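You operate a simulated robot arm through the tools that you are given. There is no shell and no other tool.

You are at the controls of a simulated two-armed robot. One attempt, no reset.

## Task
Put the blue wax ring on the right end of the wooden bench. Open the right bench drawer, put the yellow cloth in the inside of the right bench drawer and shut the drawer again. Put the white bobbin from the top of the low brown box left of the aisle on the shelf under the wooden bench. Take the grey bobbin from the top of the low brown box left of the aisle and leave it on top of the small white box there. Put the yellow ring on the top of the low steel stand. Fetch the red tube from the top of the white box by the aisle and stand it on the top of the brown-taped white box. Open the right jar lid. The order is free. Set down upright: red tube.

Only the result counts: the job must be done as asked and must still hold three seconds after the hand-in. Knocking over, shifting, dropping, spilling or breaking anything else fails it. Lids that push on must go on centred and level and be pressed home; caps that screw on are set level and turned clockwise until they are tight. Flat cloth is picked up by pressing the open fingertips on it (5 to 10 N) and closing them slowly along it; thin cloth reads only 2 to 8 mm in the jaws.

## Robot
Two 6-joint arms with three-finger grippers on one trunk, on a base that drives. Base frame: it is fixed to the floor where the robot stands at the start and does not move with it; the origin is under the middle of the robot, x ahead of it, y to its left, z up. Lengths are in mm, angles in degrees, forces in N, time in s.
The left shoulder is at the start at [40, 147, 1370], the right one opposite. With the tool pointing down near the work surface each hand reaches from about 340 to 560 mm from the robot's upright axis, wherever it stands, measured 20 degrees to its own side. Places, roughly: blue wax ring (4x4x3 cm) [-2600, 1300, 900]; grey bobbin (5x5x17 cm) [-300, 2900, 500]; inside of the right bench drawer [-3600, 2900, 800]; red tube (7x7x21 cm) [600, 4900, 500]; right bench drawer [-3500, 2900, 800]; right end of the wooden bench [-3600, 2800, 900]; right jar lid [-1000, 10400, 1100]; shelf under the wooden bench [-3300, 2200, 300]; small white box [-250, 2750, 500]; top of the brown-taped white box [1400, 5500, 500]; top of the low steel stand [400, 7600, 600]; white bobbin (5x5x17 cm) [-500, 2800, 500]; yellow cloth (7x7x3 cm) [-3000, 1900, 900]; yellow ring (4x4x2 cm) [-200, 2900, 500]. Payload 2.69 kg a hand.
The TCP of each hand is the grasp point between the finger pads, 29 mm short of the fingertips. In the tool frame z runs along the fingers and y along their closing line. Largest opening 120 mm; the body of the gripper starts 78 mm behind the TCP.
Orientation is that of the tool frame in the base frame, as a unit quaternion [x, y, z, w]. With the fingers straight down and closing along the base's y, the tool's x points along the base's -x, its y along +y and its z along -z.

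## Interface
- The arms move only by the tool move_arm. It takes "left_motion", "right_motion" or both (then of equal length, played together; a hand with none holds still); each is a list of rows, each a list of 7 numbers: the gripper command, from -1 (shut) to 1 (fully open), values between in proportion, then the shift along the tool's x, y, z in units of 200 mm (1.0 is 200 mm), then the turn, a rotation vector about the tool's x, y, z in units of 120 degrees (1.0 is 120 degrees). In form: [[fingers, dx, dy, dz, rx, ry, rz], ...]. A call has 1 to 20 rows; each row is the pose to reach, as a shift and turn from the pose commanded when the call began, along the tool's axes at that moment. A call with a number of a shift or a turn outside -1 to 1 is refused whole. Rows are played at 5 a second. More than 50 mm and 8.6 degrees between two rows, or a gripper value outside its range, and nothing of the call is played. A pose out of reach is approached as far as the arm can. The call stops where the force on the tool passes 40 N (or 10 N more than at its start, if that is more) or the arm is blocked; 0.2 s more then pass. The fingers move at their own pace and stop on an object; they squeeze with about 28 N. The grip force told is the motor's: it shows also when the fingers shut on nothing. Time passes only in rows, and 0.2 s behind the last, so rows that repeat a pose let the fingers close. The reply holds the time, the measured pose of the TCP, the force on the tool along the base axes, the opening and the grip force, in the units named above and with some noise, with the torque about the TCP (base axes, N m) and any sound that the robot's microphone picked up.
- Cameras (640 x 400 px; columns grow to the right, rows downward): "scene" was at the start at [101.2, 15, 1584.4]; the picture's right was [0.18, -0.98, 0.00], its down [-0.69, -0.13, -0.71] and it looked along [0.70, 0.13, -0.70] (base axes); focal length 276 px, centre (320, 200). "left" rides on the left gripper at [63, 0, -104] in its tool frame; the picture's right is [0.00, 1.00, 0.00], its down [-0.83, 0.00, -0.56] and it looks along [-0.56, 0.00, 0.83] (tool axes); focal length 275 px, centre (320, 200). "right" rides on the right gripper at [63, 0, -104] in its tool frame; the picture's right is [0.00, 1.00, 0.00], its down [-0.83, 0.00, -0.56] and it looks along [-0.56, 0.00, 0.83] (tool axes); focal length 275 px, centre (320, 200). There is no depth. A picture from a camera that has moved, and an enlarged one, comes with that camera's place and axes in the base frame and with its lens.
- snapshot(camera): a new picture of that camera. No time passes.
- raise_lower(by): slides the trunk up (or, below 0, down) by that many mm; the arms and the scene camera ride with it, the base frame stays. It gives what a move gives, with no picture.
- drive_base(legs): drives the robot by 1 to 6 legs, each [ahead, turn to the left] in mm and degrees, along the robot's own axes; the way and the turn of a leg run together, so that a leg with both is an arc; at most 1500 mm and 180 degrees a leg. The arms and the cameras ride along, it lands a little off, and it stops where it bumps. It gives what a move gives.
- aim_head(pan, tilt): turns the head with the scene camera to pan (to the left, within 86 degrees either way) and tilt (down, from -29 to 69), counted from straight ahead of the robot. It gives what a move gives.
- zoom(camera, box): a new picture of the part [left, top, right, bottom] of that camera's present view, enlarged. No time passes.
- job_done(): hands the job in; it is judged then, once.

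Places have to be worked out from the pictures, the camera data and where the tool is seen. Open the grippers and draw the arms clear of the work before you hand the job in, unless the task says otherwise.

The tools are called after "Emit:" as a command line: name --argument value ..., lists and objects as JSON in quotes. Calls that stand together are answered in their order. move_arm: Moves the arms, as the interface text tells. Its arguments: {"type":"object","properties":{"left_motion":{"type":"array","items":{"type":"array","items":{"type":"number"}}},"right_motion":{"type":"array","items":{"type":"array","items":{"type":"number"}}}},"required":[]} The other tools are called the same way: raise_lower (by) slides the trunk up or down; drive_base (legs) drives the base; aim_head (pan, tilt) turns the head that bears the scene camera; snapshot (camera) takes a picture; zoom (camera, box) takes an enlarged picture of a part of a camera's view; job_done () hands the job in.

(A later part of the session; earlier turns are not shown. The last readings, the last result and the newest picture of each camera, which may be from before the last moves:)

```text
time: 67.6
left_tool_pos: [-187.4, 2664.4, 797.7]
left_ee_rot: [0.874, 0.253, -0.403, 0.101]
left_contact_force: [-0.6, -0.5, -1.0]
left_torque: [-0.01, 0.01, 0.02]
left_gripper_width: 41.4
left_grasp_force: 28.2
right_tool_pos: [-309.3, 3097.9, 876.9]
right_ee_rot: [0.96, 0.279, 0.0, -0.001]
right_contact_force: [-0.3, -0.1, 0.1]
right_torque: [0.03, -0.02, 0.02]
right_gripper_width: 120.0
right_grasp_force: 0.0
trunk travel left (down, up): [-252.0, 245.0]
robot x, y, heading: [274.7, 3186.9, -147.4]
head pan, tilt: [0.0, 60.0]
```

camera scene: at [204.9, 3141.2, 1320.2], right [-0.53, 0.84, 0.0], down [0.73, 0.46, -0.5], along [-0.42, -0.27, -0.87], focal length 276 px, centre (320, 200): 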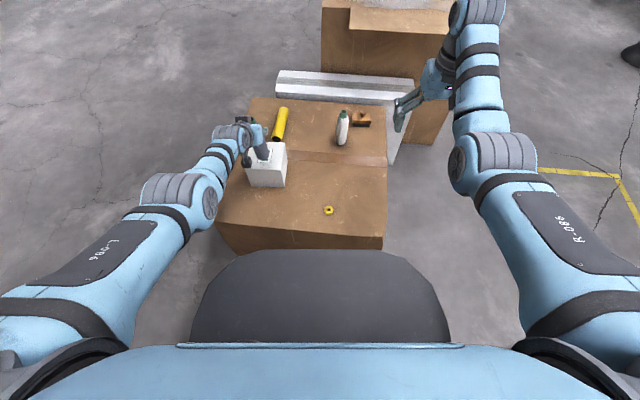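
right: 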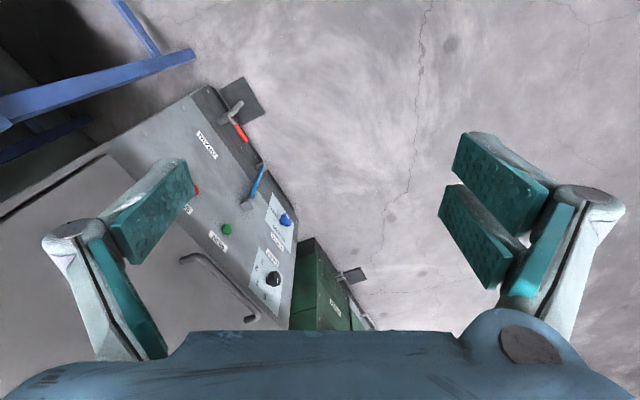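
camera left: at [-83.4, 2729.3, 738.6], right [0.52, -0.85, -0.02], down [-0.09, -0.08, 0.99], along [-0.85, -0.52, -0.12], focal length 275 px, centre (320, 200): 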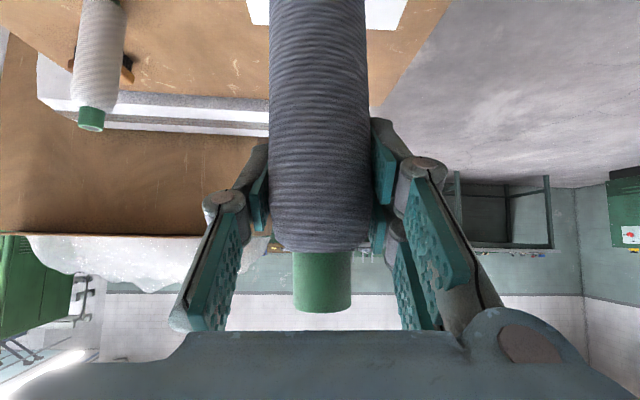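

Now reachable: I move the last 23 mm to the box centre and lower the trunk towards contact.

Emit:
move_arm --left_motion '[[-1, -0.075, -0.024, 0.087, 0, 0, 0], [-1, -0.075, -0.024, 0.087, 0, 0, 0]]'

Emit:
raise_lower --by -95

Emit:
zoom --camera "scene" --box '[210, 70, 370, 170]'

```text
time: 68.2
left_tool_pos: [-209.3, 2657.9, 798.8]
left_ee_rot: [0.873, 0.253, -0.404, 0.101]
left_contact_force: [-0.3, 0.1, -1.5]
left_torque: [-0.01, 0.01, 0.0]
left_gripper_width: 41.6
left_grasp_force: 27.4
right_tool_pos: [-307.7, 3099.1, 877.2]
right_ee_rot: [0.96, 0.279, 0.0, -0.001]
right_contact_force: [0.9, 0.0, -0.5]
right_torque: [0.04, 0.02, 0.0]
right_gripper_width: 119.8
right_grasp_force: 0.0
trunk travel left (down, up): [-252.0, 245.0]
robot x, y, heading: [276.0, 3188.8, -147.5]
head pan, tilt: [0.0, 60.0]
```

```text
time: 69.5
left_tool_pos: [-210.4, 2658.2, 703.7]
left_ee_rot: [0.873, 0.253, -0.404, 0.101]
left_contact_force: [-0.3, 0.2, -0.9]
left_torque: [0.02, 0.02, 0.0]
left_gripper_width: 41.4
left_grasp_force: 27.9
right_tool_pos: [-308.1, 3098.6, 781.5]
right_ee_rot: [0.96, 0.279, -0.001, -0.001]
right_contact_force: [1.1, -0.9, 0.5]
right_torque: [0.01, -0.03, -0.02]
right_gripper_width: 120.0
right_grasp_force: 0.1
trunk travel left (down, up): [-157.0, 340.0]
robot x, y, heading: [282.2, 3186.5, -147.6]
head pan, tilt: [0.0, 60.0]
```

```text
4.00 times, centred on (290, 120) of scene
camera zoom: at [204.8, 3141.2, 1225.4], right [-0.53, 0.84, 0.0], down [0.73, 0.46, -0.5], along [-0.42, -0.27, -0.87], focal length 1104 px, centre (440, 520)
```

zoom: 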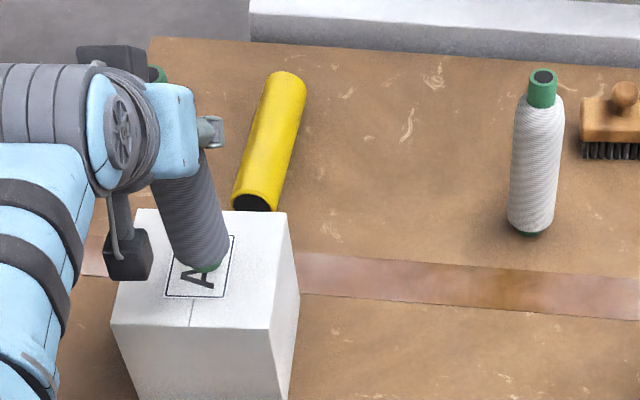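

Bottom is about 15–20 mm above the box, centred. I lower gently in small steps.

Emit:
move_arm --left_motion '[[-1, 0.015, 0.0006, 0.013, 0, 0, 0], [-1, 0.03, 0.0012, 0.026, 0, 0, 0], [-1, 0.045, 0.0018, 0.039, 0, 0, 0], [-1, 0.045, 0.0018, 0.039, 0, 0, 0]]'

```text
time: 70.5
left_tool_pos: [-209.4, 2657.9, 690.9]
left_ee_rot: [0.873, 0.254, -0.403, 0.102]
left_contact_force: [-0.2, -0.3, -2.5]
left_torque: [-0.01, 0.02, 0.02]
left_gripper_width: 41.4
left_grasp_force: 27.9
right_tool_pos: [-308.4, 3098.1, 783.0]
right_ee_rot: [0.96, 0.279, 0.0, -0.001]
right_contact_force: [-0.3, 0.2, -0.4]
right_torque: [-0.01, 0.02, 0.0]
right_gripper_width: 120.1
right_grasp_force: 0.1
trunk travel left (down, up): [-157.0, 340.0]
robot x, y, heading: [274.4, 3185.8, -147.7]
head pan, tilt: [0.0, 60.0]
```

Emit:
move_arm --left_motion '[[-1, 0.008, 0.0003, 0.0065, 0, 0, 0], [-1, 0.015, 0.0006, 0.013, 0, 0, 0], [-1, 0.015, 0.0006, 0.013, 0, 0, 0]]'

Emit:
zoom --camera "scene" --box '[210, 70, 370, 170]'

```text
time: 71.3
left_tool_pos: [-208.9, 2658.0, 687.0]
left_ee_rot: [0.873, 0.254, -0.404, 0.101]
left_contact_force: [0.0, -0.6, -1.1]
left_torque: [-0.02, 0.01, 0.0]
left_gripper_width: 41.5
left_grasp_force: 27.9
right_tool_pos: [-308.6, 3098.2, 781.7]
right_ee_rot: [0.96, 0.279, -0.001, -0.001]
right_contact_force: [1.0, 0.4, 0.0]
right_torque: [0.0, 0.0, 0.01]
right_gripper_width: 119.9
right_grasp_force: 0.2
trunk travel left (down, up): [-157.0, 340.0]
robot x, y, heading: [277.0, 3185.9, -147.7]
head pan, tilt: [0.0, 60.0]
```

```text
4.00 times, centred on (290, 120) of scene
camera zoom: at [204.6, 3141.1, 1225.5], right [-0.53, 0.84, 0.0], down [0.73, 0.46, -0.5], along [-0.42, -0.27, -0.87], focal length 1104 px, centre (440, 520)
```

zoom: 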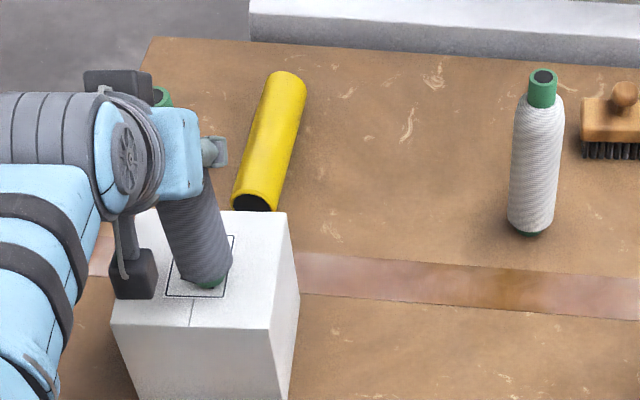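

No contact yet; I continue in 3 mm steps.

Emit:
move_arm --left_motion '[[-1, 0.0057, 0.0002, 0.005, 0, 0, 0], [-1, 0.0114, 0.0004, 0.01, 0, 0, 0], [-1, 0.0114, 0.0004, 0.01, 0, 0, 0]]'

Emit:
move_arm --left_motion '[[-1, 0.0057, 0.0002, 0.005, 0, 0, 0], [-1, 0.0114, 0.0004, 0.01, 0, 0, 0], [-1, 0.0114, 0.0004, 0.01, 0, 0, 0]]'

```text
time: 72.1
left_tool_pos: [-208.8, 2657.7, 684.1]
left_ee_rot: [0.873, 0.254, -0.403, 0.101]
left_contact_force: [-1.4, -0.2, -0.8]
left_torque: [-0.03, 0.0, 0.02]
left_gripper_width: 41.6
left_grasp_force: 27.7
right_tool_pos: [-309.6, 3098.1, 782.1]
right_ee_rot: [0.96, 0.28, -0.001, -0.001]
right_contact_force: [0.2, 0.0, 0.0]
right_torque: [0.0, 0.04, 0.01]
right_gripper_width: 120.0
right_grasp_force: 0.1
trunk travel left (down, up): [-157.0, 340.0]
robot x, y, heading: [277.1, 3184.2, -147.9]
head pan, tilt: [0.0, 60.0]
```

```text
time: 72.9
left_tool_pos: [-209.9, 2656.9, 681.1]
left_ee_rot: [0.873, 0.253, -0.404, 0.101]
left_contact_force: [0.0, 0.4, 1.7]
left_torque: [0.02, 0.06, 0.02]
left_gripper_width: 41.3
left_grasp_force: 28.3
right_tool_pos: [-307.7, 3098.7, 780.9]
right_ee_rot: [0.96, 0.279, 0.0, 0.0]
right_contact_force: [-0.4, 0.6, -0.2]
right_torque: [-0.02, -0.01, -0.01]
right_gripper_width: 120.1
right_grasp_force: 0.1
trunk travel left (down, up): [-157.0, 340.0]
robot x, y, heading: [279.0, 3183.8, -147.7]
head pan, tilt: [0.0, 60.0]
```

A slight upward force hints at contact; one more 2 mm.

Emit:
move_arm --left_motion '[[-1, 0.0076, 0.0003, 0.0065, 0, 0, 0], [-1, 0.0076, 0.0003, 0.0065, 0, 0, 0]]'

Emit:
zoom --camera "scene" --box '[210, 70, 370, 170]'

```text
time: 73.5
left_tool_pos: [-209.9, 2657.7, 680.9]
left_ee_rot: [0.873, 0.253, -0.405, 0.101]
left_contact_force: [0.5, -1.1, 10.1]
left_torque: [-0.29, -0.07, 0.02]
left_gripper_width: 41.6
left_grasp_force: 27.7
right_tool_pos: [-306.9, 3099.0, 782.9]
right_ee_rot: [0.96, 0.28, -0.001, 0.0]
right_contact_force: [-0.3, -0.4, -0.2]
right_torque: [0.01, 0.03, -0.03]
right_gripper_width: 120.0
right_grasp_force: 0.2
trunk travel left (down, up): [-157.0, 340.0]
robot x, y, heading: [280.9, 3192.2, -147.6]
head pan, tilt: [0.0, 60.0]
```

```text
4.00 times, centred on (290, 120) of scene
camera zoom: at [206.2, 3142.6, 1225.7], right [-0.54, 0.84, 0.0], down [0.73, 0.46, -0.5], along [-0.42, -0.27, -0.87], focal length 1104 px, centre (440, 520)
```

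zoom: 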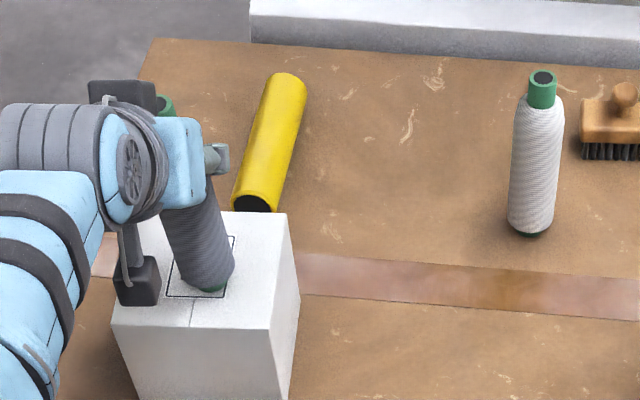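

Contact at 10 N: the bobbin stands on the box. I open the fingers and back away along the tool axis.

Emit:
move_arm --left_motion '[[-0.2, -0.004, 0, -0.003, 0, 0, 0], [0.2, -0.004, 0, -0.003, 0, 0, 0], [0.5, -0.004, 0, -0.003, 0, 0, 0], [1, -0.004, 0, -0.003, 0, 0, 0], [1, -0.004, 0, -0.003, 0, 0, 0]]'

Emit:
move_arm --left_motion '[[1, 0, 0, -0.1, 0, 0, 0], [1, 0, 0, -0.25, 0, 0, 0], [1, 0, 0, -0.4, 0, 0, 0], [1, 0, 0, -0.55, 0, 0, 0], [1, 0, 0, -0.55, 0, 0, 0]]'

Emit:
snapshot --camera "left"

Emit:
snapshot --camera "scene"

```text
time: 74.7
left_tool_pos: [-209.4, 2658.4, 679.3]
left_ee_rot: [0.873, 0.254, -0.403, 0.102]
left_contact_force: [-0.4, -0.8, 0.0]
left_torque: [0.04, 0.02, 0.04]
left_gripper_width: 120.2
left_grasp_force: 0.1
right_tool_pos: [-308.2, 3097.9, 780.5]
right_ee_rot: [0.96, 0.279, -0.001, 0.0]
right_contact_force: [0.2, -0.8, 0.0]
right_torque: [-0.02, -0.01, 0.0]
right_gripper_width: 120.1
right_grasp_force: 0.2
trunk travel left (down, up): [-157.0, 340.0]
robot x, y, heading: [279.6, 3189.6, -147.9]
head pan, tilt: [0.0, 60.0]
```

```text
time: 75.9
left_tool_pos: [-138.5, 2700.0, 750.8]
left_ee_rot: [0.873, 0.253, -0.404, 0.101]
left_contact_force: [-0.2, 0.0, 0.3]
left_torque: [0.02, 0.0, -0.01]
left_gripper_width: 119.9
left_grasp_force: 0.0
right_tool_pos: [-308.2, 3099.3, 782.0]
right_ee_rot: [0.96, 0.279, 0.0, -0.001]
right_contact_force: [0.1, 0.1, 0.4]
right_torque: [-0.04, 0.02, 0.01]
right_gripper_width: 119.8
right_grasp_force: 0.0
trunk travel left (down, up): [-157.0, 340.0]
robot x, y, heading: [278.1, 3187.4, -147.6]
head pan, tilt: [0.0, 60.0]
```

```text
taken
camera left: at [-34.7, 2761.0, 773.6], right [0.52, -0.85, -0.02], down [-0.09, -0.09, 0.99], along [-0.85, -0.52, -0.12], focal length 275 px, centre (320, 200)
```

left: 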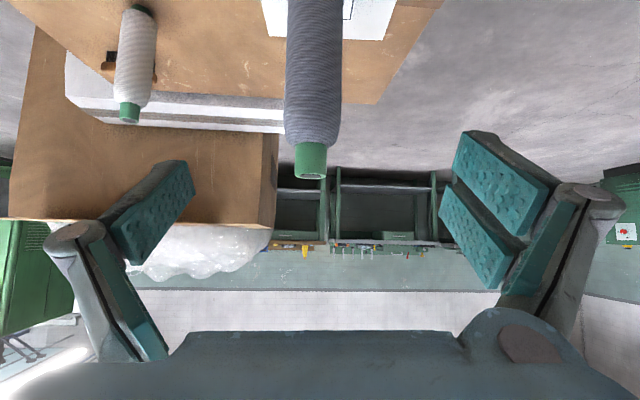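

```text
taken
camera scene: at [204.5, 3141.1, 1225.4], right [-0.53, 0.84, 0.0], down [0.73, 0.46, -0.5], along [-0.42, -0.27, -0.87], focal length 276 px, centre (320, 200)
```

scene: 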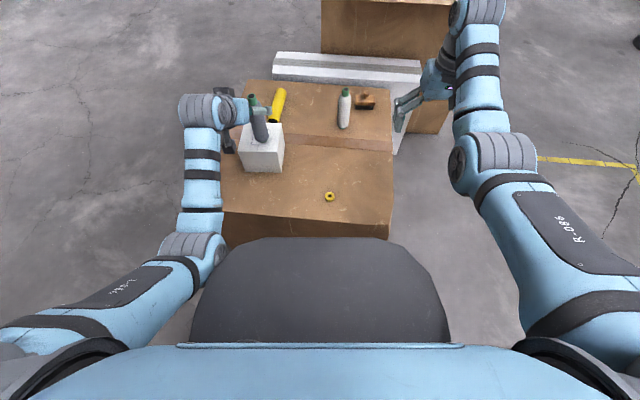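

Grey bobbin stands on the small white box. Next I take the yellow ring with the left hand: un-pitch the hand to vertical while pulling back, then turn the base right so that the ring lies under it.

Emit:
move_arm --left_motion '[[1, 0.1, -0.01, -0.006, 0, 0.058, 0], [1, 0.2, -0.02, -0.012, 0, 0.116, 0], [1, 0.3, -0.03, -0.018, 0, 0.175, 0], [1, 0.4, -0.04, -0.024, 0, 0.233, 0], [1, 0.5, -0.05, -0.03, 0, 0.29, 0], [1, 0.6, -0.06, -0.036, 0, 0.35, 0], [1, 0.7, -0.073, -0.042, 0, 0.408, 0], [1, 0.7, -0.073, -0.042, 0, 0.408, 0]]'

Emit:
drive_base --legs '[[0, -22]]'

Emit:
snapshot --camera "left"

Emit:
snapshot --camera "scene"

```text
time: 77.7
left_tool_pos: [-64.4, 2766.6, 651.6]
left_ee_rot: [0.962, 0.272, -0.005, -0.013]
left_contact_force: [0.6, 0.4, 0.7]
left_torque: [-0.02, 0.01, -0.03]
left_gripper_width: 120.3
left_grasp_force: 0.0
right_tool_pos: [-307.1, 3099.4, 782.0]
right_ee_rot: [0.96, 0.279, 0.0, -0.001]
right_contact_force: [0.3, 0.4, -0.1]
right_torque: [0.02, -0.02, 0.04]
right_gripper_width: 120.2
right_grasp_force: 0.1
trunk travel left (down, up): [-157.0, 340.0]
robot x, y, heading: [279.0, 3186.6, -147.7]
head pan, tilt: [0.0, 60.0]
```

```text
time: 79.3
left_tool_pos: [-197.5, 2927.4, 653.1]
left_ee_rot: [0.997, 0.082, -0.003, -0.014]
left_contact_force: [0.4, 0.9, 0.1]
left_torque: [-0.02, 0.02, -0.01]
left_gripper_width: 120.0
left_grasp_force: 0.0
right_tool_pos: [-298.3, 3327.2, 783.0]
right_ee_rot: [0.996, 0.09, 0.0, -0.001]
right_contact_force: [-0.4, 0.0, -0.3]
right_torque: [-0.01, -0.02, 0.0]
right_gripper_width: 120.1
right_grasp_force: 0.0
trunk travel left (down, up): [-157.0, 340.0]
robot x, y, heading: [278.8, 3187.4, -170.1]
head pan, tilt: [0.0, 60.0]
```

```text
taken
camera left: at [-134.6, 2933.2, 756.8], right [0.16, -0.99, -0.03], down [-0.82, -0.15, 0.56], along [-0.56, -0.07, -0.83], focal length 275 px, centre (320, 200)
```

left: 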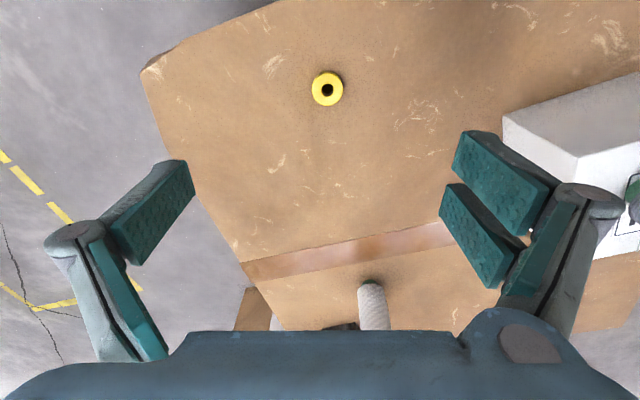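

```text
taken
camera scene: at [192.7, 3172.6, 1225.5], right [-0.18, 0.98, 0.0], down [0.85, 0.15, -0.5], along [-0.49, -0.09, -0.87], focal length 276 px, centre (320, 200)
```

scene: 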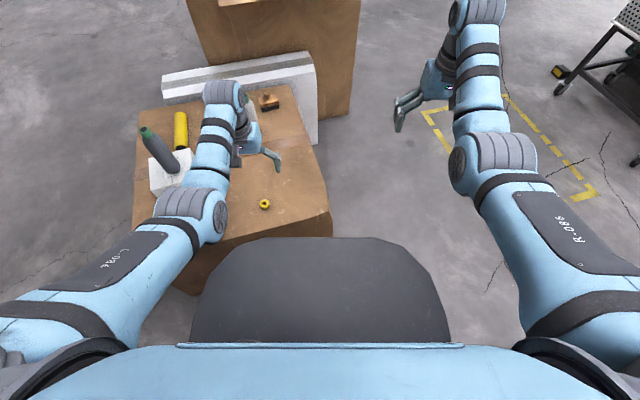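

The ring lies right under the hand at ≈(-194.6,2924). I lower the trunk 130 mm, then descend the last bit with the arm and check.

Emit:
raise_lower --by -120

Emit:
move_arm --left_motion '[[1, 0.007, 0.01, 0.06, -0.0133, 0, 0], [1, 0.013, 0.018, 0.12, -0.0133, 0, 0], [1, 0.013, 0.018, 0.12, -0.0133, 0, 0]]'

Emit:
snapshot --camera "left"

```text
time: 80.8
left_tool_pos: [-199.1, 2926.4, 531.5]
left_ee_rot: [0.997, 0.082, -0.003, -0.014]
left_contact_force: [-0.1, -0.5, 0.5]
left_torque: [0.02, 0.0, -0.02]
left_gripper_width: 120.2
left_grasp_force: 0.0
right_tool_pos: [-298.2, 3327.0, 661.8]
right_ee_rot: [0.996, 0.089, -0.001, -0.001]
right_contact_force: [-0.1, 0.1, -1.1]
right_torque: [0.0, -0.03, 0.0]
right_gripper_width: 119.9
right_grasp_force: 0.1
trunk travel left (down, up): [-37.0, 460.0]
robot x, y, heading: [280.4, 3186.7, -169.8]
head pan, tilt: [0.0, 60.0]
```

```text
time: 81.6
left_tool_pos: [-196.1, 2923.2, 505.4]
left_ee_rot: [0.997, 0.082, -0.002, 0.0]
left_contact_force: [-0.5, 0.6, -0.6]
left_torque: [-0.01, 0.02, -0.03]
left_gripper_width: 120.3
left_grasp_force: 0.0
right_tool_pos: [-297.6, 3327.4, 661.4]
right_ee_rot: [0.996, 0.088, 0.0, -0.001]
right_contact_force: [-0.5, -0.4, 0.4]
right_torque: [-0.02, -0.06, -0.01]
right_gripper_width: 120.1
right_grasp_force: 0.0
trunk travel left (down, up): [-37.0, 460.0]
robot x, y, heading: [280.9, 3185.7, -170.0]
head pan, tilt: [0.0, 60.0]
```

```text
taken
camera left: at [-132.5, 2933.1, 611.1], right [0.16, -0.99, 0.0], down [-0.82, -0.13, 0.56], along [-0.55, -0.09, -0.83], focal length 275 px, centre (320, 200)
```

left: 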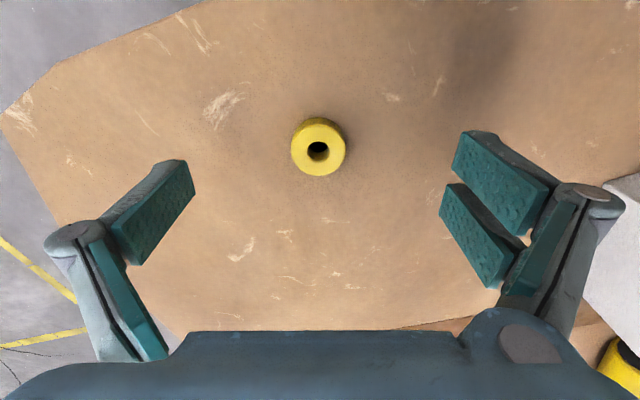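

Ring centre ≈(-191,2924.5); I correct 4 mm, descend 15 mm and grip.

Emit:
move_arm --left_motion '[[1, 0.023, 0, 0.04, 0, 0, 0], [1, 0.023, 0, 0.08, 0, 0, 0], [0, 0.023, 0, 0.08, 0, 0, 0], [-1, 0.023, 0, 0.08, 0, 0, 0], [-1, 0.023, 0, 0.08, 0, 0, 0], [-1, 0.023, 0, 0.08, 0, 0, 0]]'

Emit:
snapshot --camera "left"

```text
time: 83.0
left_tool_pos: [-190.6, 2924.6, 489.0]
left_ee_rot: [0.997, 0.081, -0.001, 0.0]
left_contact_force: [-0.9, 0.2, -0.6]
left_torque: [-0.02, -0.01, 0.02]
left_gripper_width: 0.0
left_grasp_force: 27.8
right_tool_pos: [-299.0, 3327.1, 660.4]
right_ee_rot: [0.996, 0.089, 0.0, -0.001]
right_contact_force: [0.4, 0.0, 0.4]
right_torque: [0.01, 0.0, 0.05]
right_gripper_width: 119.8
right_grasp_force: 0.1
trunk travel left (down, up): [-37.0, 460.0]
robot x, y, heading: [280.4, 3189.1, -170.1]
head pan, tilt: [0.0, 60.0]
```

```text
taken
camera left: at [-128.0, 2934.0, 595.5], right [0.16, -0.99, 0.0], down [-0.82, -0.13, 0.56], along [-0.55, -0.09, -0.83], focal length 275 px, centre (320, 200)
```

left: 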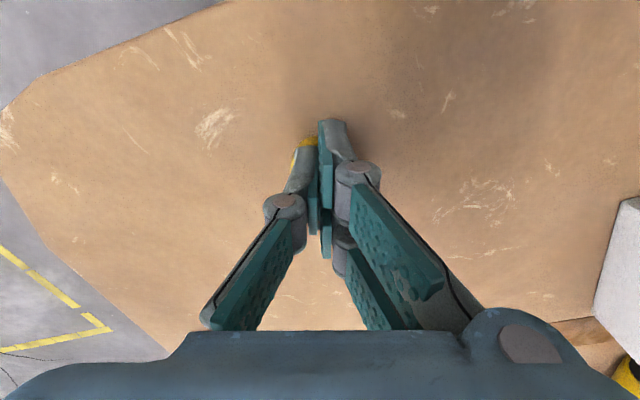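

The fingers shut on nothing: triangulating the two pictures, the ring's top is only z≈457 (box top ≈437) and x≈-198. I open, lift a little and look again.

Emit:
move_arm --left_motion '[[-1, 0, 0, -0.05, 0, 0, 0], [0.5, 0, 0, -0.1, 0, 0, 0], [1, 0, 0, -0.1, 0, 0, 0], [1, 0, 0, -0.1, 0, 0, 0]]'

Emit:
snapshot --camera "left"

```text
time: 84.0
left_tool_pos: [-191.5, 2924.1, 510.4]
left_ee_rot: [0.997, 0.081, -0.002, 0.0]
left_contact_force: [-0.7, 0.2, -0.4]
left_torque: [0.01, 0.01, 0.02]
left_gripper_width: 119.3
left_grasp_force: 0.1
right_tool_pos: [-298.8, 3326.6, 661.5]
right_ee_rot: [0.996, 0.089, 0.001, 0.0]
right_contact_force: [0.4, -0.6, -0.8]
right_torque: [-0.01, 0.04, 0.01]
right_gripper_width: 120.1
right_grasp_force: 0.0
trunk travel left (down, up): [-37.0, 460.0]
robot x, y, heading: [278.8, 3187.5, -170.0]
head pan, tilt: [0.0, 60.0]
```

```text
taken
camera left: at [-128.1, 2933.8, 614.8], right [0.16, -0.99, 0.0], down [-0.82, -0.13, 0.56], along [-0.55, -0.09, -0.83], focal length 275 px, centre (320, 200)
```

left: 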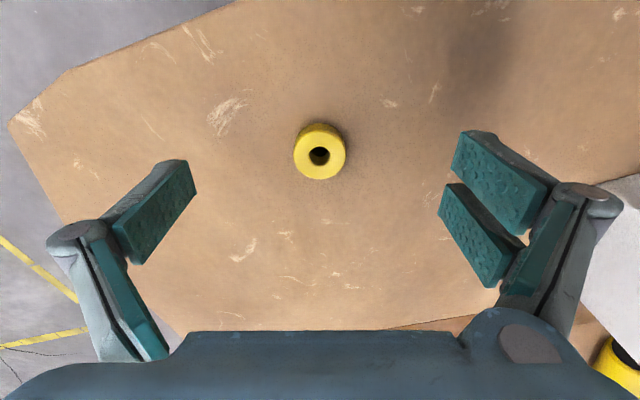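

Ring now put at ≈(-198,2923), top 457. I descend to TCP z≈470 with that correction and close.

Emit:
move_arm --left_motion '[[1, -0.033, 0, 0.07, 0, 0, 0], [1, -0.033, 0, 0.13, 0, 0, 0], [1, -0.033, 0, 0.19, 0, 0, 0], [1, -0.033, 0, 0.19, 0, 0, 0]]'

Emit:
move_arm --left_motion '[[0, 0, 0, 0, 0, 0, 0], [-1, 0, 0, 0, 0, 0, 0], [-1, 0, 0, 0, 0, 0, 0], [-1, 0, 0, 0, 0, 0, 0]]'

```text
time: 85.0
left_tool_pos: [-197.8, 2923.3, 472.8]
left_ee_rot: [0.997, 0.082, -0.001, 0.0]
left_contact_force: [-0.3, -0.3, -0.2]
left_torque: [-0.01, 0.02, 0.0]
left_gripper_width: 120.1
left_grasp_force: 0.2
right_tool_pos: [-297.4, 3327.0, 661.2]
right_ee_rot: [0.996, 0.089, -0.001, 0.0]
right_contact_force: [0.0, -0.4, -1.0]
right_torque: [0.0, 0.0, 0.02]
right_gripper_width: 120.2
right_grasp_force: 0.0
trunk travel left (down, up): [-37.0, 460.0]
robot x, y, heading: [277.4, 3186.1, -169.7]
head pan, tilt: [0.0, 60.0]
```

```text
time: 85.9
left_tool_pos: [-198.3, 2922.7, 478.0]
left_ee_rot: [0.997, 0.083, -0.007, 0.002]
left_contact_force: [10.4, 0.7, 25.5]
left_torque: [-0.16, -0.78, 0.11]
left_gripper_width: 28.9
left_grasp_force: 27.9
right_tool_pos: [-295.5, 3327.5, 663.9]
right_ee_rot: [0.996, 0.09, -0.003, 0.001]
right_contact_force: [-0.5, 0.3, 1.1]
right_torque: [0.04, 0.03, 0.0]
right_gripper_width: 120.0
right_grasp_force: 0.0
trunk travel left (down, up): [-37.0, 460.0]
robot x, y, heading: [274.0, 3188.4, -169.7]
head pan, tilt: [0.0, 60.0]
stopped in row 4 (left hand): the force on the tool passed its limit at 46 N (the readings are from after the stop); the commanded pose is now the measured one
```

Closing pressed the tips on the box top (25 N up). I look and ease upward a few millimetres.

Emit:
move_arm --left_motion '[[-1, 0, 0, -0.02, 0, 0, 0], [-1, 0, 0, -0.02, 0, 0, 0], [-1, 0, 0, -0.02, 0, 0, 0]]'

Emit:
snapshot --camera "left"

```text
time: 86.7
left_tool_pos: [-199.1, 2922.8, 478.8]
left_ee_rot: [0.997, 0.082, -0.005, 0.001]
left_contact_force: [1.3, 1.0, 0.5]
left_torque: [-0.04, -0.08, 0.02]
left_gripper_width: 28.8
left_grasp_force: 28.0
right_tool_pos: [-298.3, 3327.5, 660.7]
right_ee_rot: [0.996, 0.089, -0.001, -0.001]
right_contact_force: [0.8, 0.3, 0.7]
right_torque: [-0.03, 0.0, -0.01]
right_gripper_width: 120.0
right_grasp_force: 0.0
trunk travel left (down, up): [-37.0, 460.0]
robot x, y, heading: [278.8, 3186.1, -169.8]
head pan, tilt: [0.0, 60.0]
```

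```text
taken
camera left: at [-136.0, 2931.8, 583.2], right [0.16, -0.99, 0.0], down [-0.81, -0.13, 0.57], along [-0.56, -0.09, -0.82], focal length 275 px, centre (320, 200)
```

left: 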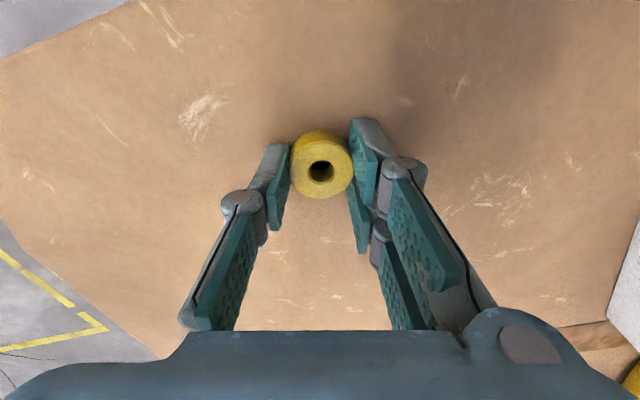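

The ring (≈29 mm) is held between the fingertips. I lift by the trunk and check that it comes along.

Emit:
raise_lower --by 150

Emit:
snapshot --camera "left"

Emit:
snapshot --camera "scene"

```text
time: 88.4
left_tool_pos: [-200.9, 2922.6, 629.6]
left_ee_rot: [0.997, 0.082, -0.006, 0.002]
left_contact_force: [0.0, 0.3, 0.2]
left_torque: [-0.04, -0.01, 0.0]
left_gripper_width: 28.6
left_grasp_force: 28.2
right_tool_pos: [-298.3, 3326.1, 811.8]
right_ee_rot: [0.996, 0.089, 0.0, -0.002]
right_contact_force: [0.1, 0.0, 0.7]
right_torque: [-0.01, 0.01, 0.0]
right_gripper_width: 119.8
right_grasp_force: 0.1
trunk travel left (down, up): [-187.0, 310.0]
robot x, y, heading: [276.2, 3188.5, -169.8]
head pan, tilt: [0.0, 60.0]
```

```text
taken
camera left: at [-136.1, 2931.7, 734.6], right [0.16, -0.99, 0.0], down [-0.81, -0.13, 0.56], along [-0.56, -0.09, -0.83], focal length 275 px, centre (320, 200)
```

left: 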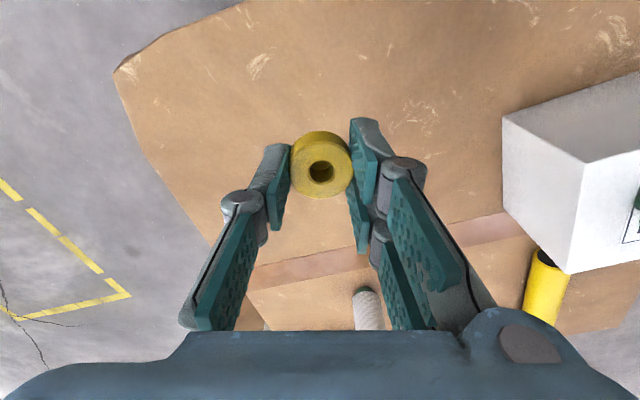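

```text
taken
camera scene: at [192.6, 3172.4, 1255.7], right [-0.18, 0.98, 0.0], down [0.85, 0.15, -0.5], along [-0.49, -0.09, -0.87], focal length 276 px, centre (320, 200)
```

scene: 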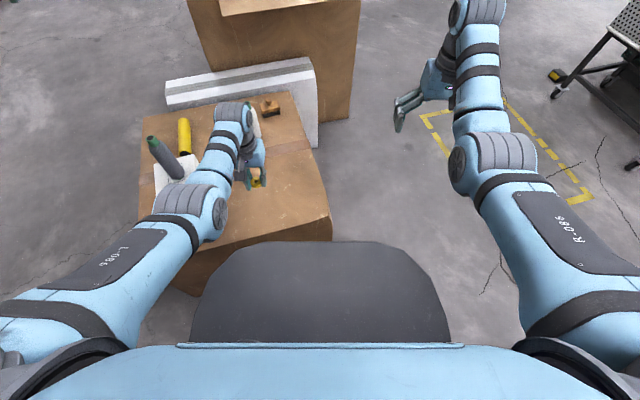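

Ring is in the left hand. Now I go round to the rear of the brown box (heading ≈ -66°) so the right hand can take the white bobbin at ≈(-500,2808).

Emit:
drive_base --legs '[[-300, 0], [0, -57.4], [695, 0], [0, 46.5], [837, 0], [0, 114.7]]'

Emit:
aim_head --pan 0 --tilt 45

Emit:
snapshot --camera "scene"

```text
time: 107.5
left_tool_pos: [-360.7, 3363.2, 630.7]
left_ee_rot: [0.538, 0.843, -0.002, 0.005]
left_contact_force: [-0.8, 0.7, -0.7]
left_torque: [0.01, -0.01, -0.04]
left_gripper_width: 28.5
left_grasp_force: 27.5
right_tool_pos: [-723.9, 3159.7, 812.4]
right_ee_rot: [0.532, 0.847, 0.0, 0.0]
right_contact_force: [0.4, 0.3, 0.9]
right_torque: [0.02, 0.01, -0.03]
right_gripper_width: 119.9
right_grasp_force: 0.0
trunk travel left (down, up): [-187.0, 310.0]
robot x, y, heading: [-739.2, 3750.1, -64.3]
head pan, tilt: [0.0, 60.0]
```

```text
time: 108.3
left_tool_pos: [-360.8, 3364.3, 631.6]
left_ee_rot: [0.537, 0.844, -0.001, 0.005]
left_contact_force: [0.3, -0.6, 0.7]
left_torque: [0.02, -0.01, 0.03]
left_gripper_width: 28.5
left_grasp_force: 28.1
right_tool_pos: [-723.1, 3158.7, 813.0]
right_ee_rot: [0.532, 0.847, 0.0, 0.0]
right_contact_force: [0.6, 0.0, -0.6]
right_torque: [0.02, -0.03, -0.01]
right_gripper_width: 120.3
right_grasp_force: 0.0
trunk travel left (down, up): [-187.0, 310.0]
robot x, y, heading: [-748.3, 3753.4, -64.5]
head pan, tilt: [0.0, 45.0]
```

```text
taken
camera scene: at [-699.6, 3660.4, 1275.1], right [-0.9, -0.43, 0.0], down [-0.31, 0.64, -0.71], along [0.31, -0.64, -0.71], focal length 276 px, centre (320, 200)
```

scene: 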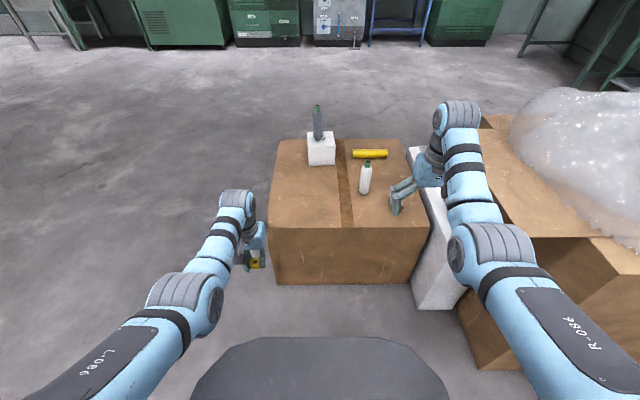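

The rear side is clear: bobbin ≈ 974 mm ahead, box edge ≈ 794 mm. The open cardboard box lies further right of the arm. I creep ahead 335 mm.

Emit:
drive_base --legs '[[335, 0]]'

Emit:
aim_head --pan 0 --tilt 60

Emit:
snapshot --camera "scene"

Emit:
snapshot --camera "right"

```text
time: 110.5
left_tool_pos: [-210.3, 3063.2, 629.4]
left_ee_rot: [0.535, 0.845, -0.002, 0.005]
left_contact_force: [-0.1, -0.4, -0.7]
left_torque: [0.03, -0.02, 0.04]
left_gripper_width: 28.5
left_grasp_force: 28.1
right_tool_pos: [-573.1, 2856.9, 812.9]
right_ee_rot: [0.528, 0.849, 0.0, 0.001]
right_contact_force: [-0.2, -0.4, -0.6]
right_torque: [0.04, -0.03, -0.01]
right_gripper_width: 119.8
right_grasp_force: 0.2
trunk travel left (down, up): [-187.0, 310.0]
robot x, y, heading: [-596.0, 3447.9, -63.9]
head pan, tilt: [0.0, 45.0]
```

```text
time: 111.2
left_tool_pos: [-210.4, 3063.2, 631.6]
left_ee_rot: [0.534, 0.845, -0.002, 0.005]
left_contact_force: [0.3, 0.8, 0.0]
left_torque: [0.01, 0.0, -0.01]
left_gripper_width: 28.5
left_grasp_force: 27.8
right_tool_pos: [-573.5, 2858.0, 812.5]
right_ee_rot: [0.528, 0.849, -0.001, 0.0]
right_contact_force: [0.0, -1.1, 0.3]
right_torque: [-0.01, 0.03, -0.02]
right_gripper_width: 120.1
right_grasp_force: 0.0
trunk travel left (down, up): [-187.0, 310.0]
robot x, y, heading: [-601.3, 3449.1, -64.1]
head pan, tilt: [0.0, 60.0]
```

```text
taken
camera scene: at [-558.5, 3371.2, 1255.7], right [-0.9, -0.44, 0.0], down [-0.38, 0.78, -0.5], along [0.22, -0.45, -0.87], focal length 276 px, centre (320, 200)
```

scene: 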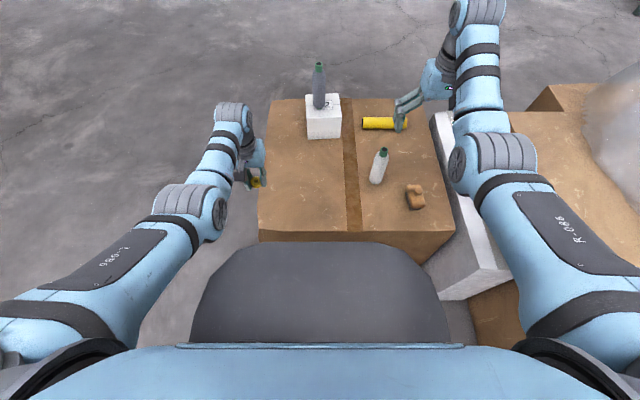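

```text
taken
camera right: at [-600.9, 2913.1, 916.1], right [0.9, 0.45, 0.0], down [0.37, -0.74, 0.56], along [0.25, -0.5, -0.83], focal length 275 px, centre (320, 200)
```

right: 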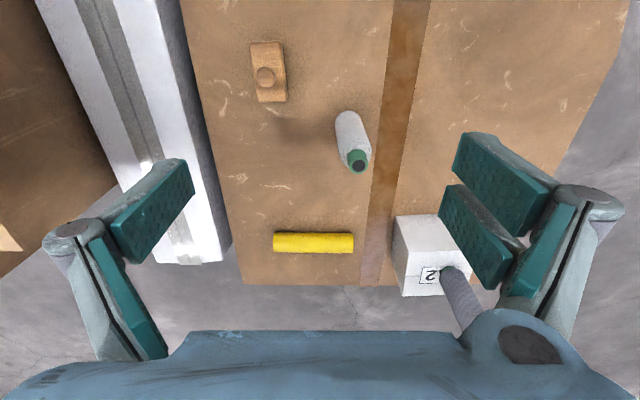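

White bobbin located at ≈(-491,2796) (91 mm ahead, 47 mm left of the right TCP). I pitch the right hand 49° forward to a pre-grasp and lower the trunk 70 mm.

Emit:
move_arm --right_motion '[[1, 0.007, 0.034, 0.037, 0, -0.058, 0], [1, 0.014, 0.067, 0.074, 0, -0.116, 0], [1, 0.021, 0.1, 0.111, 0, -0.175, 0], [1, 0.028, 0.134, 0.148, 0, -0.233, 0], [1, 0.035, 0.168, 0.186, 0, -0.29, 0], [1, 0.042, 0.2, 0.223, 0, -0.35, 0], [1, 0.05, 0.235, 0.26, 0, -0.408, 0], [1, 0.05, 0.235, 0.26, 0, -0.408, 0]]'

Emit:
raise_lower --by -70

Emit:
snapshot --camera "right"

```text
time: 113.0
left_tool_pos: [-210.8, 3062.9, 630.0]
left_ee_rot: [0.534, 0.845, -0.002, 0.005]
left_contact_force: [0.0, 0.9, 0.3]
left_torque: [0.02, 0.01, 0.01]
left_gripper_width: 28.6
left_grasp_force: 28.2
right_tool_pos: [-535.9, 2885.5, 760.0]
right_ee_rot: [0.481, 0.773, -0.22, 0.351]
right_contact_force: [-0.5, -0.3, -0.3]
right_torque: [0.0, 0.0, -0.01]
right_gripper_width: 119.7
right_grasp_force: 0.0
trunk travel left (down, up): [-187.0, 310.0]
robot x, y, heading: [-597.1, 3450.2, -63.6]
head pan, tilt: [0.0, 60.0]
```

```text
time: 114.1
left_tool_pos: [-210.1, 3063.7, 562.3]
left_ee_rot: [0.535, 0.845, -0.003, 0.006]
left_contact_force: [-1.5, 0.5, 0.1]
left_torque: [0.01, 0.0, -0.01]
left_gripper_width: 28.9
left_grasp_force: 28.0
right_tool_pos: [-534.5, 2886.2, 693.9]
right_ee_rot: [0.48, 0.773, -0.219, 0.353]
right_contact_force: [-0.1, -0.2, -0.2]
right_torque: [-0.03, 0.0, -0.02]
right_gripper_width: 120.0
right_grasp_force: 0.1
trunk travel left (down, up): [-117.0, 380.0]
robot x, y, heading: [-596.7, 3446.2, -63.9]
head pan, tilt: [0.0, 60.0]
```

```text
taken
camera right: at [-588.1, 2993.1, 713.5], right [0.9, 0.44, 0.0], down [0.06, -0.11, 0.99], along [0.44, -0.89, -0.12], focal length 275 px, centre (320, 200)
```

right: 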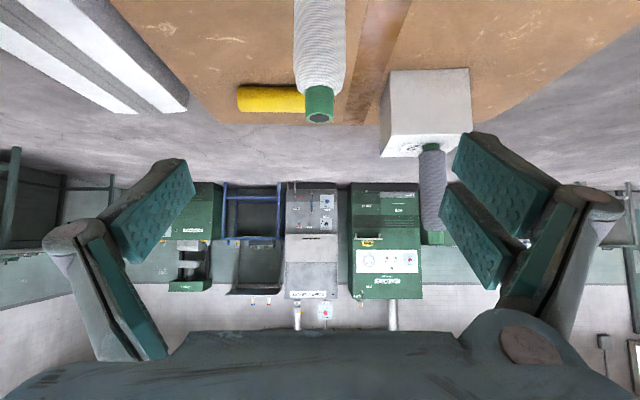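

Bobbin is centred ahead. I slide the open hand along to straddle it at z≈565, then close.

Emit:
move_arm --right_motion '[[1, 0.032, 0, 0.16, 0, 0, 0], [1, 0.064, 0, 0.32, 0, 0, 0], [1, 0.096, 0, 0.48, 0, 0, 0], [1, 0.128, 0, 0.64, 0, 0, 0], [1, 0.16, -0.004, 0.8, 0, 0, 0], [1, 0.16, -0.004, 0.8, 0, 0, 0]]'

Emit:
snapshot --camera "right"

```text
time: 115.5
left_tool_pos: [-210.0, 3063.5, 559.1]
left_ee_rot: [0.535, 0.845, -0.001, 0.006]
left_contact_force: [0.0, -0.5, 0.0]
left_torque: [0.04, 0.01, -0.02]
left_gripper_width: 28.8
left_grasp_force: 28.2
right_tool_pos: [-494.5, 2796.9, 560.3]
right_ee_rot: [0.48, 0.772, -0.22, 0.353]
right_contact_force: [-0.7, 0.1, -0.4]
right_torque: [-0.03, 0.0, 0.01]
right_gripper_width: 120.2
right_grasp_force: 0.2
trunk travel left (down, up): [-117.0, 380.0]
robot x, y, heading: [-593.9, 3452.8, -63.9]
head pan, tilt: [0.0, 60.0]
```

```text
taken
camera right: at [-547.4, 2903.8, 580.4], right [0.9, 0.44, -0.01], down [0.06, -0.11, 0.99], along [0.44, -0.89, -0.12], focal length 275 px, centre (320, 200)
```

right: 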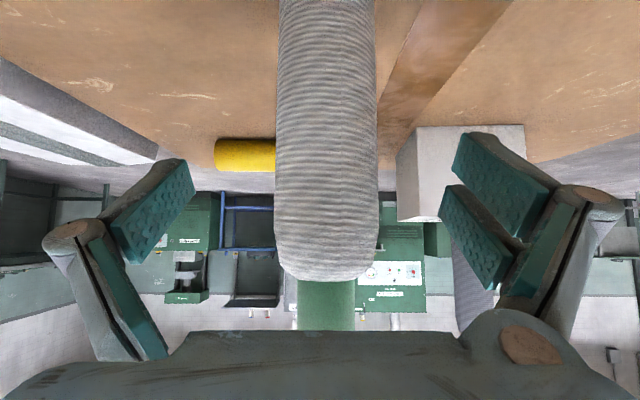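

Emit:
move_arm --right_motion '[[0, 0, 0.01, 0, 0, 0, 0], [-1, 0, 0.01, 0, 0, 0, 0], [-1, 0, 0.01, 0, 0, 0, 0], [-1, 0, 0.01, 0, 0, 0, 0], [-1, 0, 0.01, 0, 0, 0, 0]]'

Emit:
raise_lower --by 160

Emit:
snapshot --camera "scene"

```text
time: 116.7
left_tool_pos: [-210.6, 3064.1, 559.1]
left_ee_rot: [0.535, 0.845, -0.001, 0.005]
left_contact_force: [0.4, -0.2, 0.9]
left_torque: [-0.02, -0.02, -0.03]
left_gripper_width: 28.8
left_grasp_force: 27.4
right_tool_pos: [-491.4, 2798.0, 561.1]
right_ee_rot: [0.482, 0.772, -0.22, 0.351]
right_contact_force: [1.3, 0.3, 0.5]
right_torque: [-0.01, -0.09, 0.01]
right_gripper_width: 41.3
right_grasp_force: 28.2
trunk travel left (down, up): [-117.0, 380.0]
robot x, y, heading: [-598.7, 3452.1, -63.9]
head pan, tilt: [0.0, 60.0]
```

```text
time: 118.6
left_tool_pos: [-210.0, 3064.2, 719.5]
left_ee_rot: [0.535, 0.845, -0.002, 0.005]
left_contact_force: [-0.2, -0.4, -0.8]
left_torque: [-0.02, 0.0, -0.01]
left_gripper_width: 28.8
left_grasp_force: 28.1
right_tool_pos: [-491.0, 2797.0, 720.7]
right_ee_rot: [0.482, 0.772, -0.219, 0.351]
right_contact_force: [1.2, -0.6, -1.1]
right_torque: [-0.01, -0.01, -0.02]
right_gripper_width: 40.8
right_grasp_force: 28.2
trunk travel left (down, up): [-277.0, 220.0]
robot x, y, heading: [-598.4, 3445.2, -63.7]
head pan, tilt: [0.0, 60.0]
```

```text
taken
camera scene: at [-558.4, 3370.9, 1345.0], right [-0.9, -0.44, 0.0], down [-0.38, 0.78, -0.5], along [0.22, -0.45, -0.87], focal length 276 px, centre (320, 200)
```

scene: 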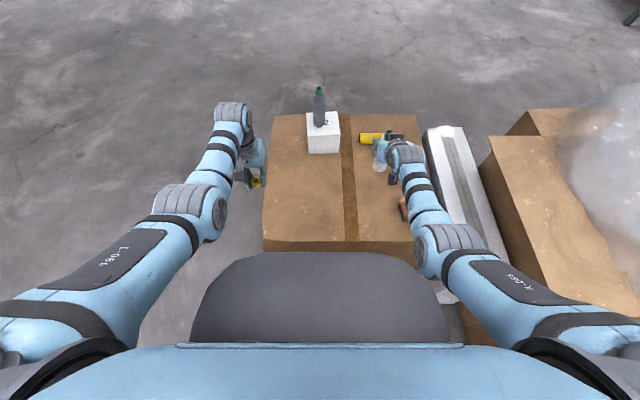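

White bobbin held (41 mm). I back off and drive round behind the cardboard boxes toward the wooden bench, which appears to run from about (-2520,1235) to (-3530,3300) (front line).

Emit:
drive_base --legs '[[-420, 0], [0, -100.5], [1450, 0]]'

Emit:
aim_head --pan 20 --tilt 20

Emit:
snapshot --camera "scene"

```text
time: 132.2
left_tool_pos: [-2629.5, 3113.3, 719.8]
left_ee_rot: [0.992, 0.129, -0.004, 0.002]
left_contact_force: [0.2, -0.7, 0.5]
left_torque: [0.02, 0.01, 0.0]
left_gripper_width: 28.3
left_grasp_force: 28.1
right_tool_pos: [-2839.1, 3438.2, 718.9]
right_ee_rot: [0.901, 0.124, -0.411, 0.056]
right_contact_force: [0.5, -0.2, -1.1]
right_torque: [0.0, 0.0, -0.06]
right_gripper_width: 41.3
right_grasp_force: 28.1
trunk travel left (down, up): [-277.0, 220.0]
robot x, y, heading: [-2179.0, 3423.3, -164.4]
head pan, tilt: [0.0, 60.0]
```

```text
time: 133.2
left_tool_pos: [-2629.5, 3112.3, 718.9]
left_ee_rot: [0.992, 0.129, -0.005, 0.001]
left_contact_force: [-0.1, -0.6, 0.2]
left_torque: [0.0, 0.02, -0.02]
left_gripper_width: 28.6
left_grasp_force: 28.0
right_tool_pos: [-2839.9, 3436.8, 720.2]
right_ee_rot: [0.902, 0.125, -0.41, 0.056]
right_contact_force: [-0.2, 0.5, -1.2]
right_torque: [0.03, 0.05, -0.03]
right_gripper_width: 41.2
right_grasp_force: 28.2
trunk travel left (down, up): [-277.0, 220.0]
robot x, y, heading: [-2180.4, 3420.3, -164.4]
head pan, tilt: [20.0, 20.0]
```

```text
taken
camera scene: at [-2274.8, 3363.4, 1403.0], right [-0.58, 0.81, 0.0], down [0.28, 0.2, -0.94], along [-0.76, -0.55, -0.34], focal length 276 px, centre (320, 200)
```

scene: 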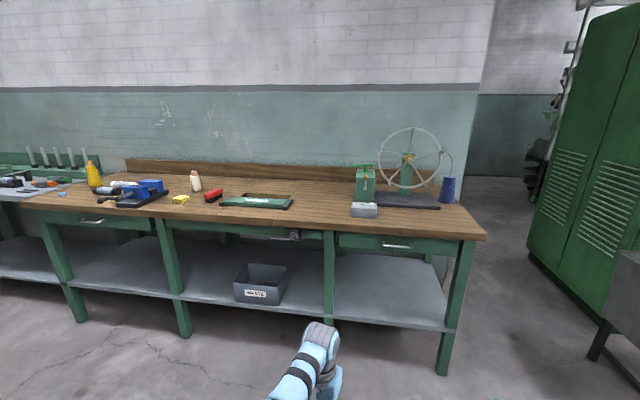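

The wooden bench with right drawer (handle near px (400,243)) and shelf below are in view. I zoom for details.

Emit:
zoom --camera "scene" --box '[300, 150, 500, 275]'

Emit:
zoom --camera "scene" --box '[0, 140, 300, 327]'

```text
3.20 times, centred on (400, 212) of scene
camera zoom: at [-2274.8, 3363.4, 1403.0], right [-0.58, 0.81, 0.0], down [0.28, 0.2, -0.94], along [-0.76, -0.55, -0.34], focal length 884 px, centre (64, 160)
```

zoom: 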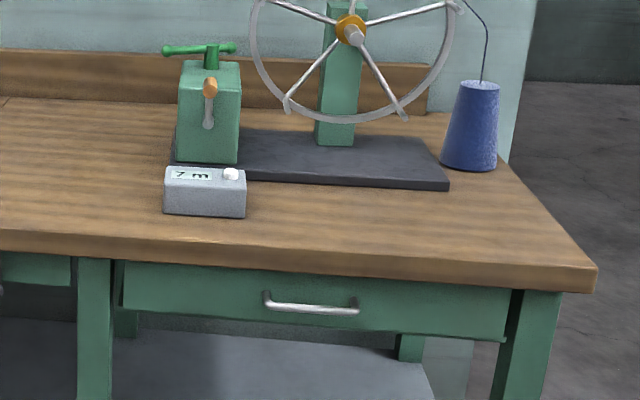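

```text
2.13 times, centred on (150, 234) of scene
camera zoom: at [-2274.8, 3363.4, 1403.0], right [-0.58, 0.81, 0.0], down [0.28, 0.2, -0.94], along [-0.76, -0.55, -0.34], focal length 589 px, centre (683, 128)
```

zoom: 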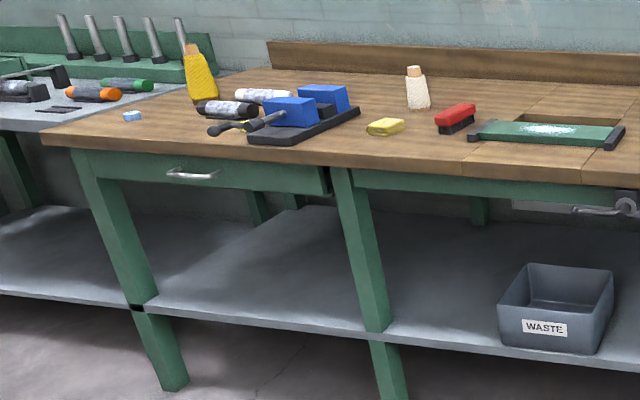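

Blue wax ring is at ≈(-2620,1335), cloth ≈(-2966,1953), drawer handle ≈(-3333,3020,807); the bench's front line faces heading ≈-153°. Before going in I retract and raise the left hand (with the yellow ring) so that it stays clear of bench and hood.

Emit:
move_arm --left_motion '[[-1, 0.1, 0, -0.15, 0, 0, 0], [-1, 0.2, 0, -0.3, 0, 0, 0], [-1, 0.3, 0, -0.45, 0, 0, 0], [-1, 0.4, 0, -0.6, 0, 0, 0], [-1, 0.5, 0, -0.75, 0, 0, 0], [-1, 0.5, 0, -0.75, 0, 0, 0]]'

Emit:
drive_base --legs '[[300, 0], [0, 11.1]]'

Emit:
aim_head --pan -20 --tilt 35

Emit:
snapshot --camera "scene"

```text
time: 134.6
left_tool_pos: [-2589.9, 3130.7, 798.3]
left_ee_rot: [0.992, 0.13, -0.005, 0.001]
left_contact_force: [0.3, 0.1, -0.7]
left_torque: [0.02, 0.0, -0.01]
left_gripper_width: 28.8
left_grasp_force: 28.6
left hand out of reach, approached as far as the arm can: row 3, 4, 5, 6
right_tool_pos: [-2841.6, 3438.2, 719.2]
right_ee_rot: [0.902, 0.124, -0.41, 0.056]
right_contact_force: [-0.4, -0.2, -1.1]
right_torque: [-0.02, 0.0, 0.0]
right_gripper_width: 41.0
right_grasp_force: 27.9
trunk travel left (down, up): [-277.0, 220.0]
robot x, y, heading: [-2181.4, 3423.2, -164.4]
head pan, tilt: [20.0, 20.0]
```

```text
time: 137.4
left_tool_pos: [-2814.8, 2977.3, 797.3]
left_ee_rot: [0.975, 0.222, -0.005, 0.003]
left_contact_force: [0.1, -0.7, 0.4]
left_torque: [-0.03, -0.01, 0.02]
left_gripper_width: 28.5
left_grasp_force: 28.4
right_tool_pos: [-3120.1, 3232.3, 720.3]
right_ee_rot: [0.886, 0.208, -0.404, 0.094]
right_contact_force: [-0.1, -0.2, -0.7]
right_torque: [-0.03, -0.01, -0.03]
right_gripper_width: 41.4
right_grasp_force: 28.1
trunk travel left (down, up): [-277.0, 220.0]
robot x, y, heading: [-2466.0, 3342.2, -153.7]
head pan, tilt: [20.0, 20.0]
```

```text
time: 138.5
left_tool_pos: [-2814.0, 2977.2, 797.3]
left_ee_rot: [0.975, 0.222, -0.006, 0.002]
left_contact_force: [0.2, 0.4, -1.0]
left_torque: [-0.03, -0.03, 0.01]
left_gripper_width: 28.5
left_grasp_force: 27.9
right_tool_pos: [-3118.3, 3233.7, 720.5]
right_ee_rot: [0.886, 0.209, -0.404, 0.094]
right_contact_force: [0.6, 0.3, -0.9]
right_torque: [0.0, -0.01, 0.03]
right_gripper_width: 41.2
right_grasp_force: 27.9
trunk travel left (down, up): [-277.0, 220.0]
robot x, y, heading: [-2464.6, 3338.9, -153.6]
head pan, tilt: [-20.0, 35.0]
```

```text
taken
camera scene: at [-2573.8, 3323.6, 1379.3], right [-0.11, 0.99, 0.0], down [0.57, 0.06, -0.82], along [-0.81, -0.09, -0.57], focal length 276 px, centre (320, 200)
```

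scene: 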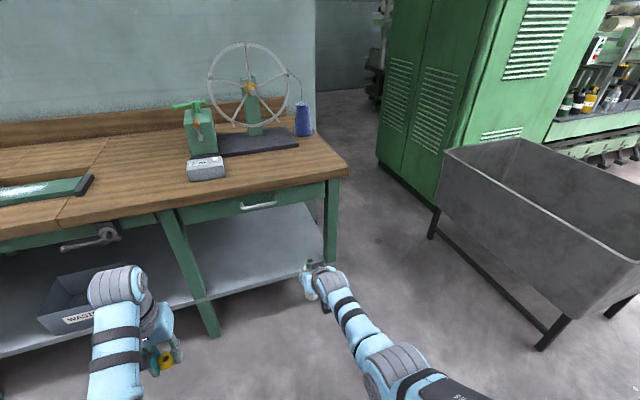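

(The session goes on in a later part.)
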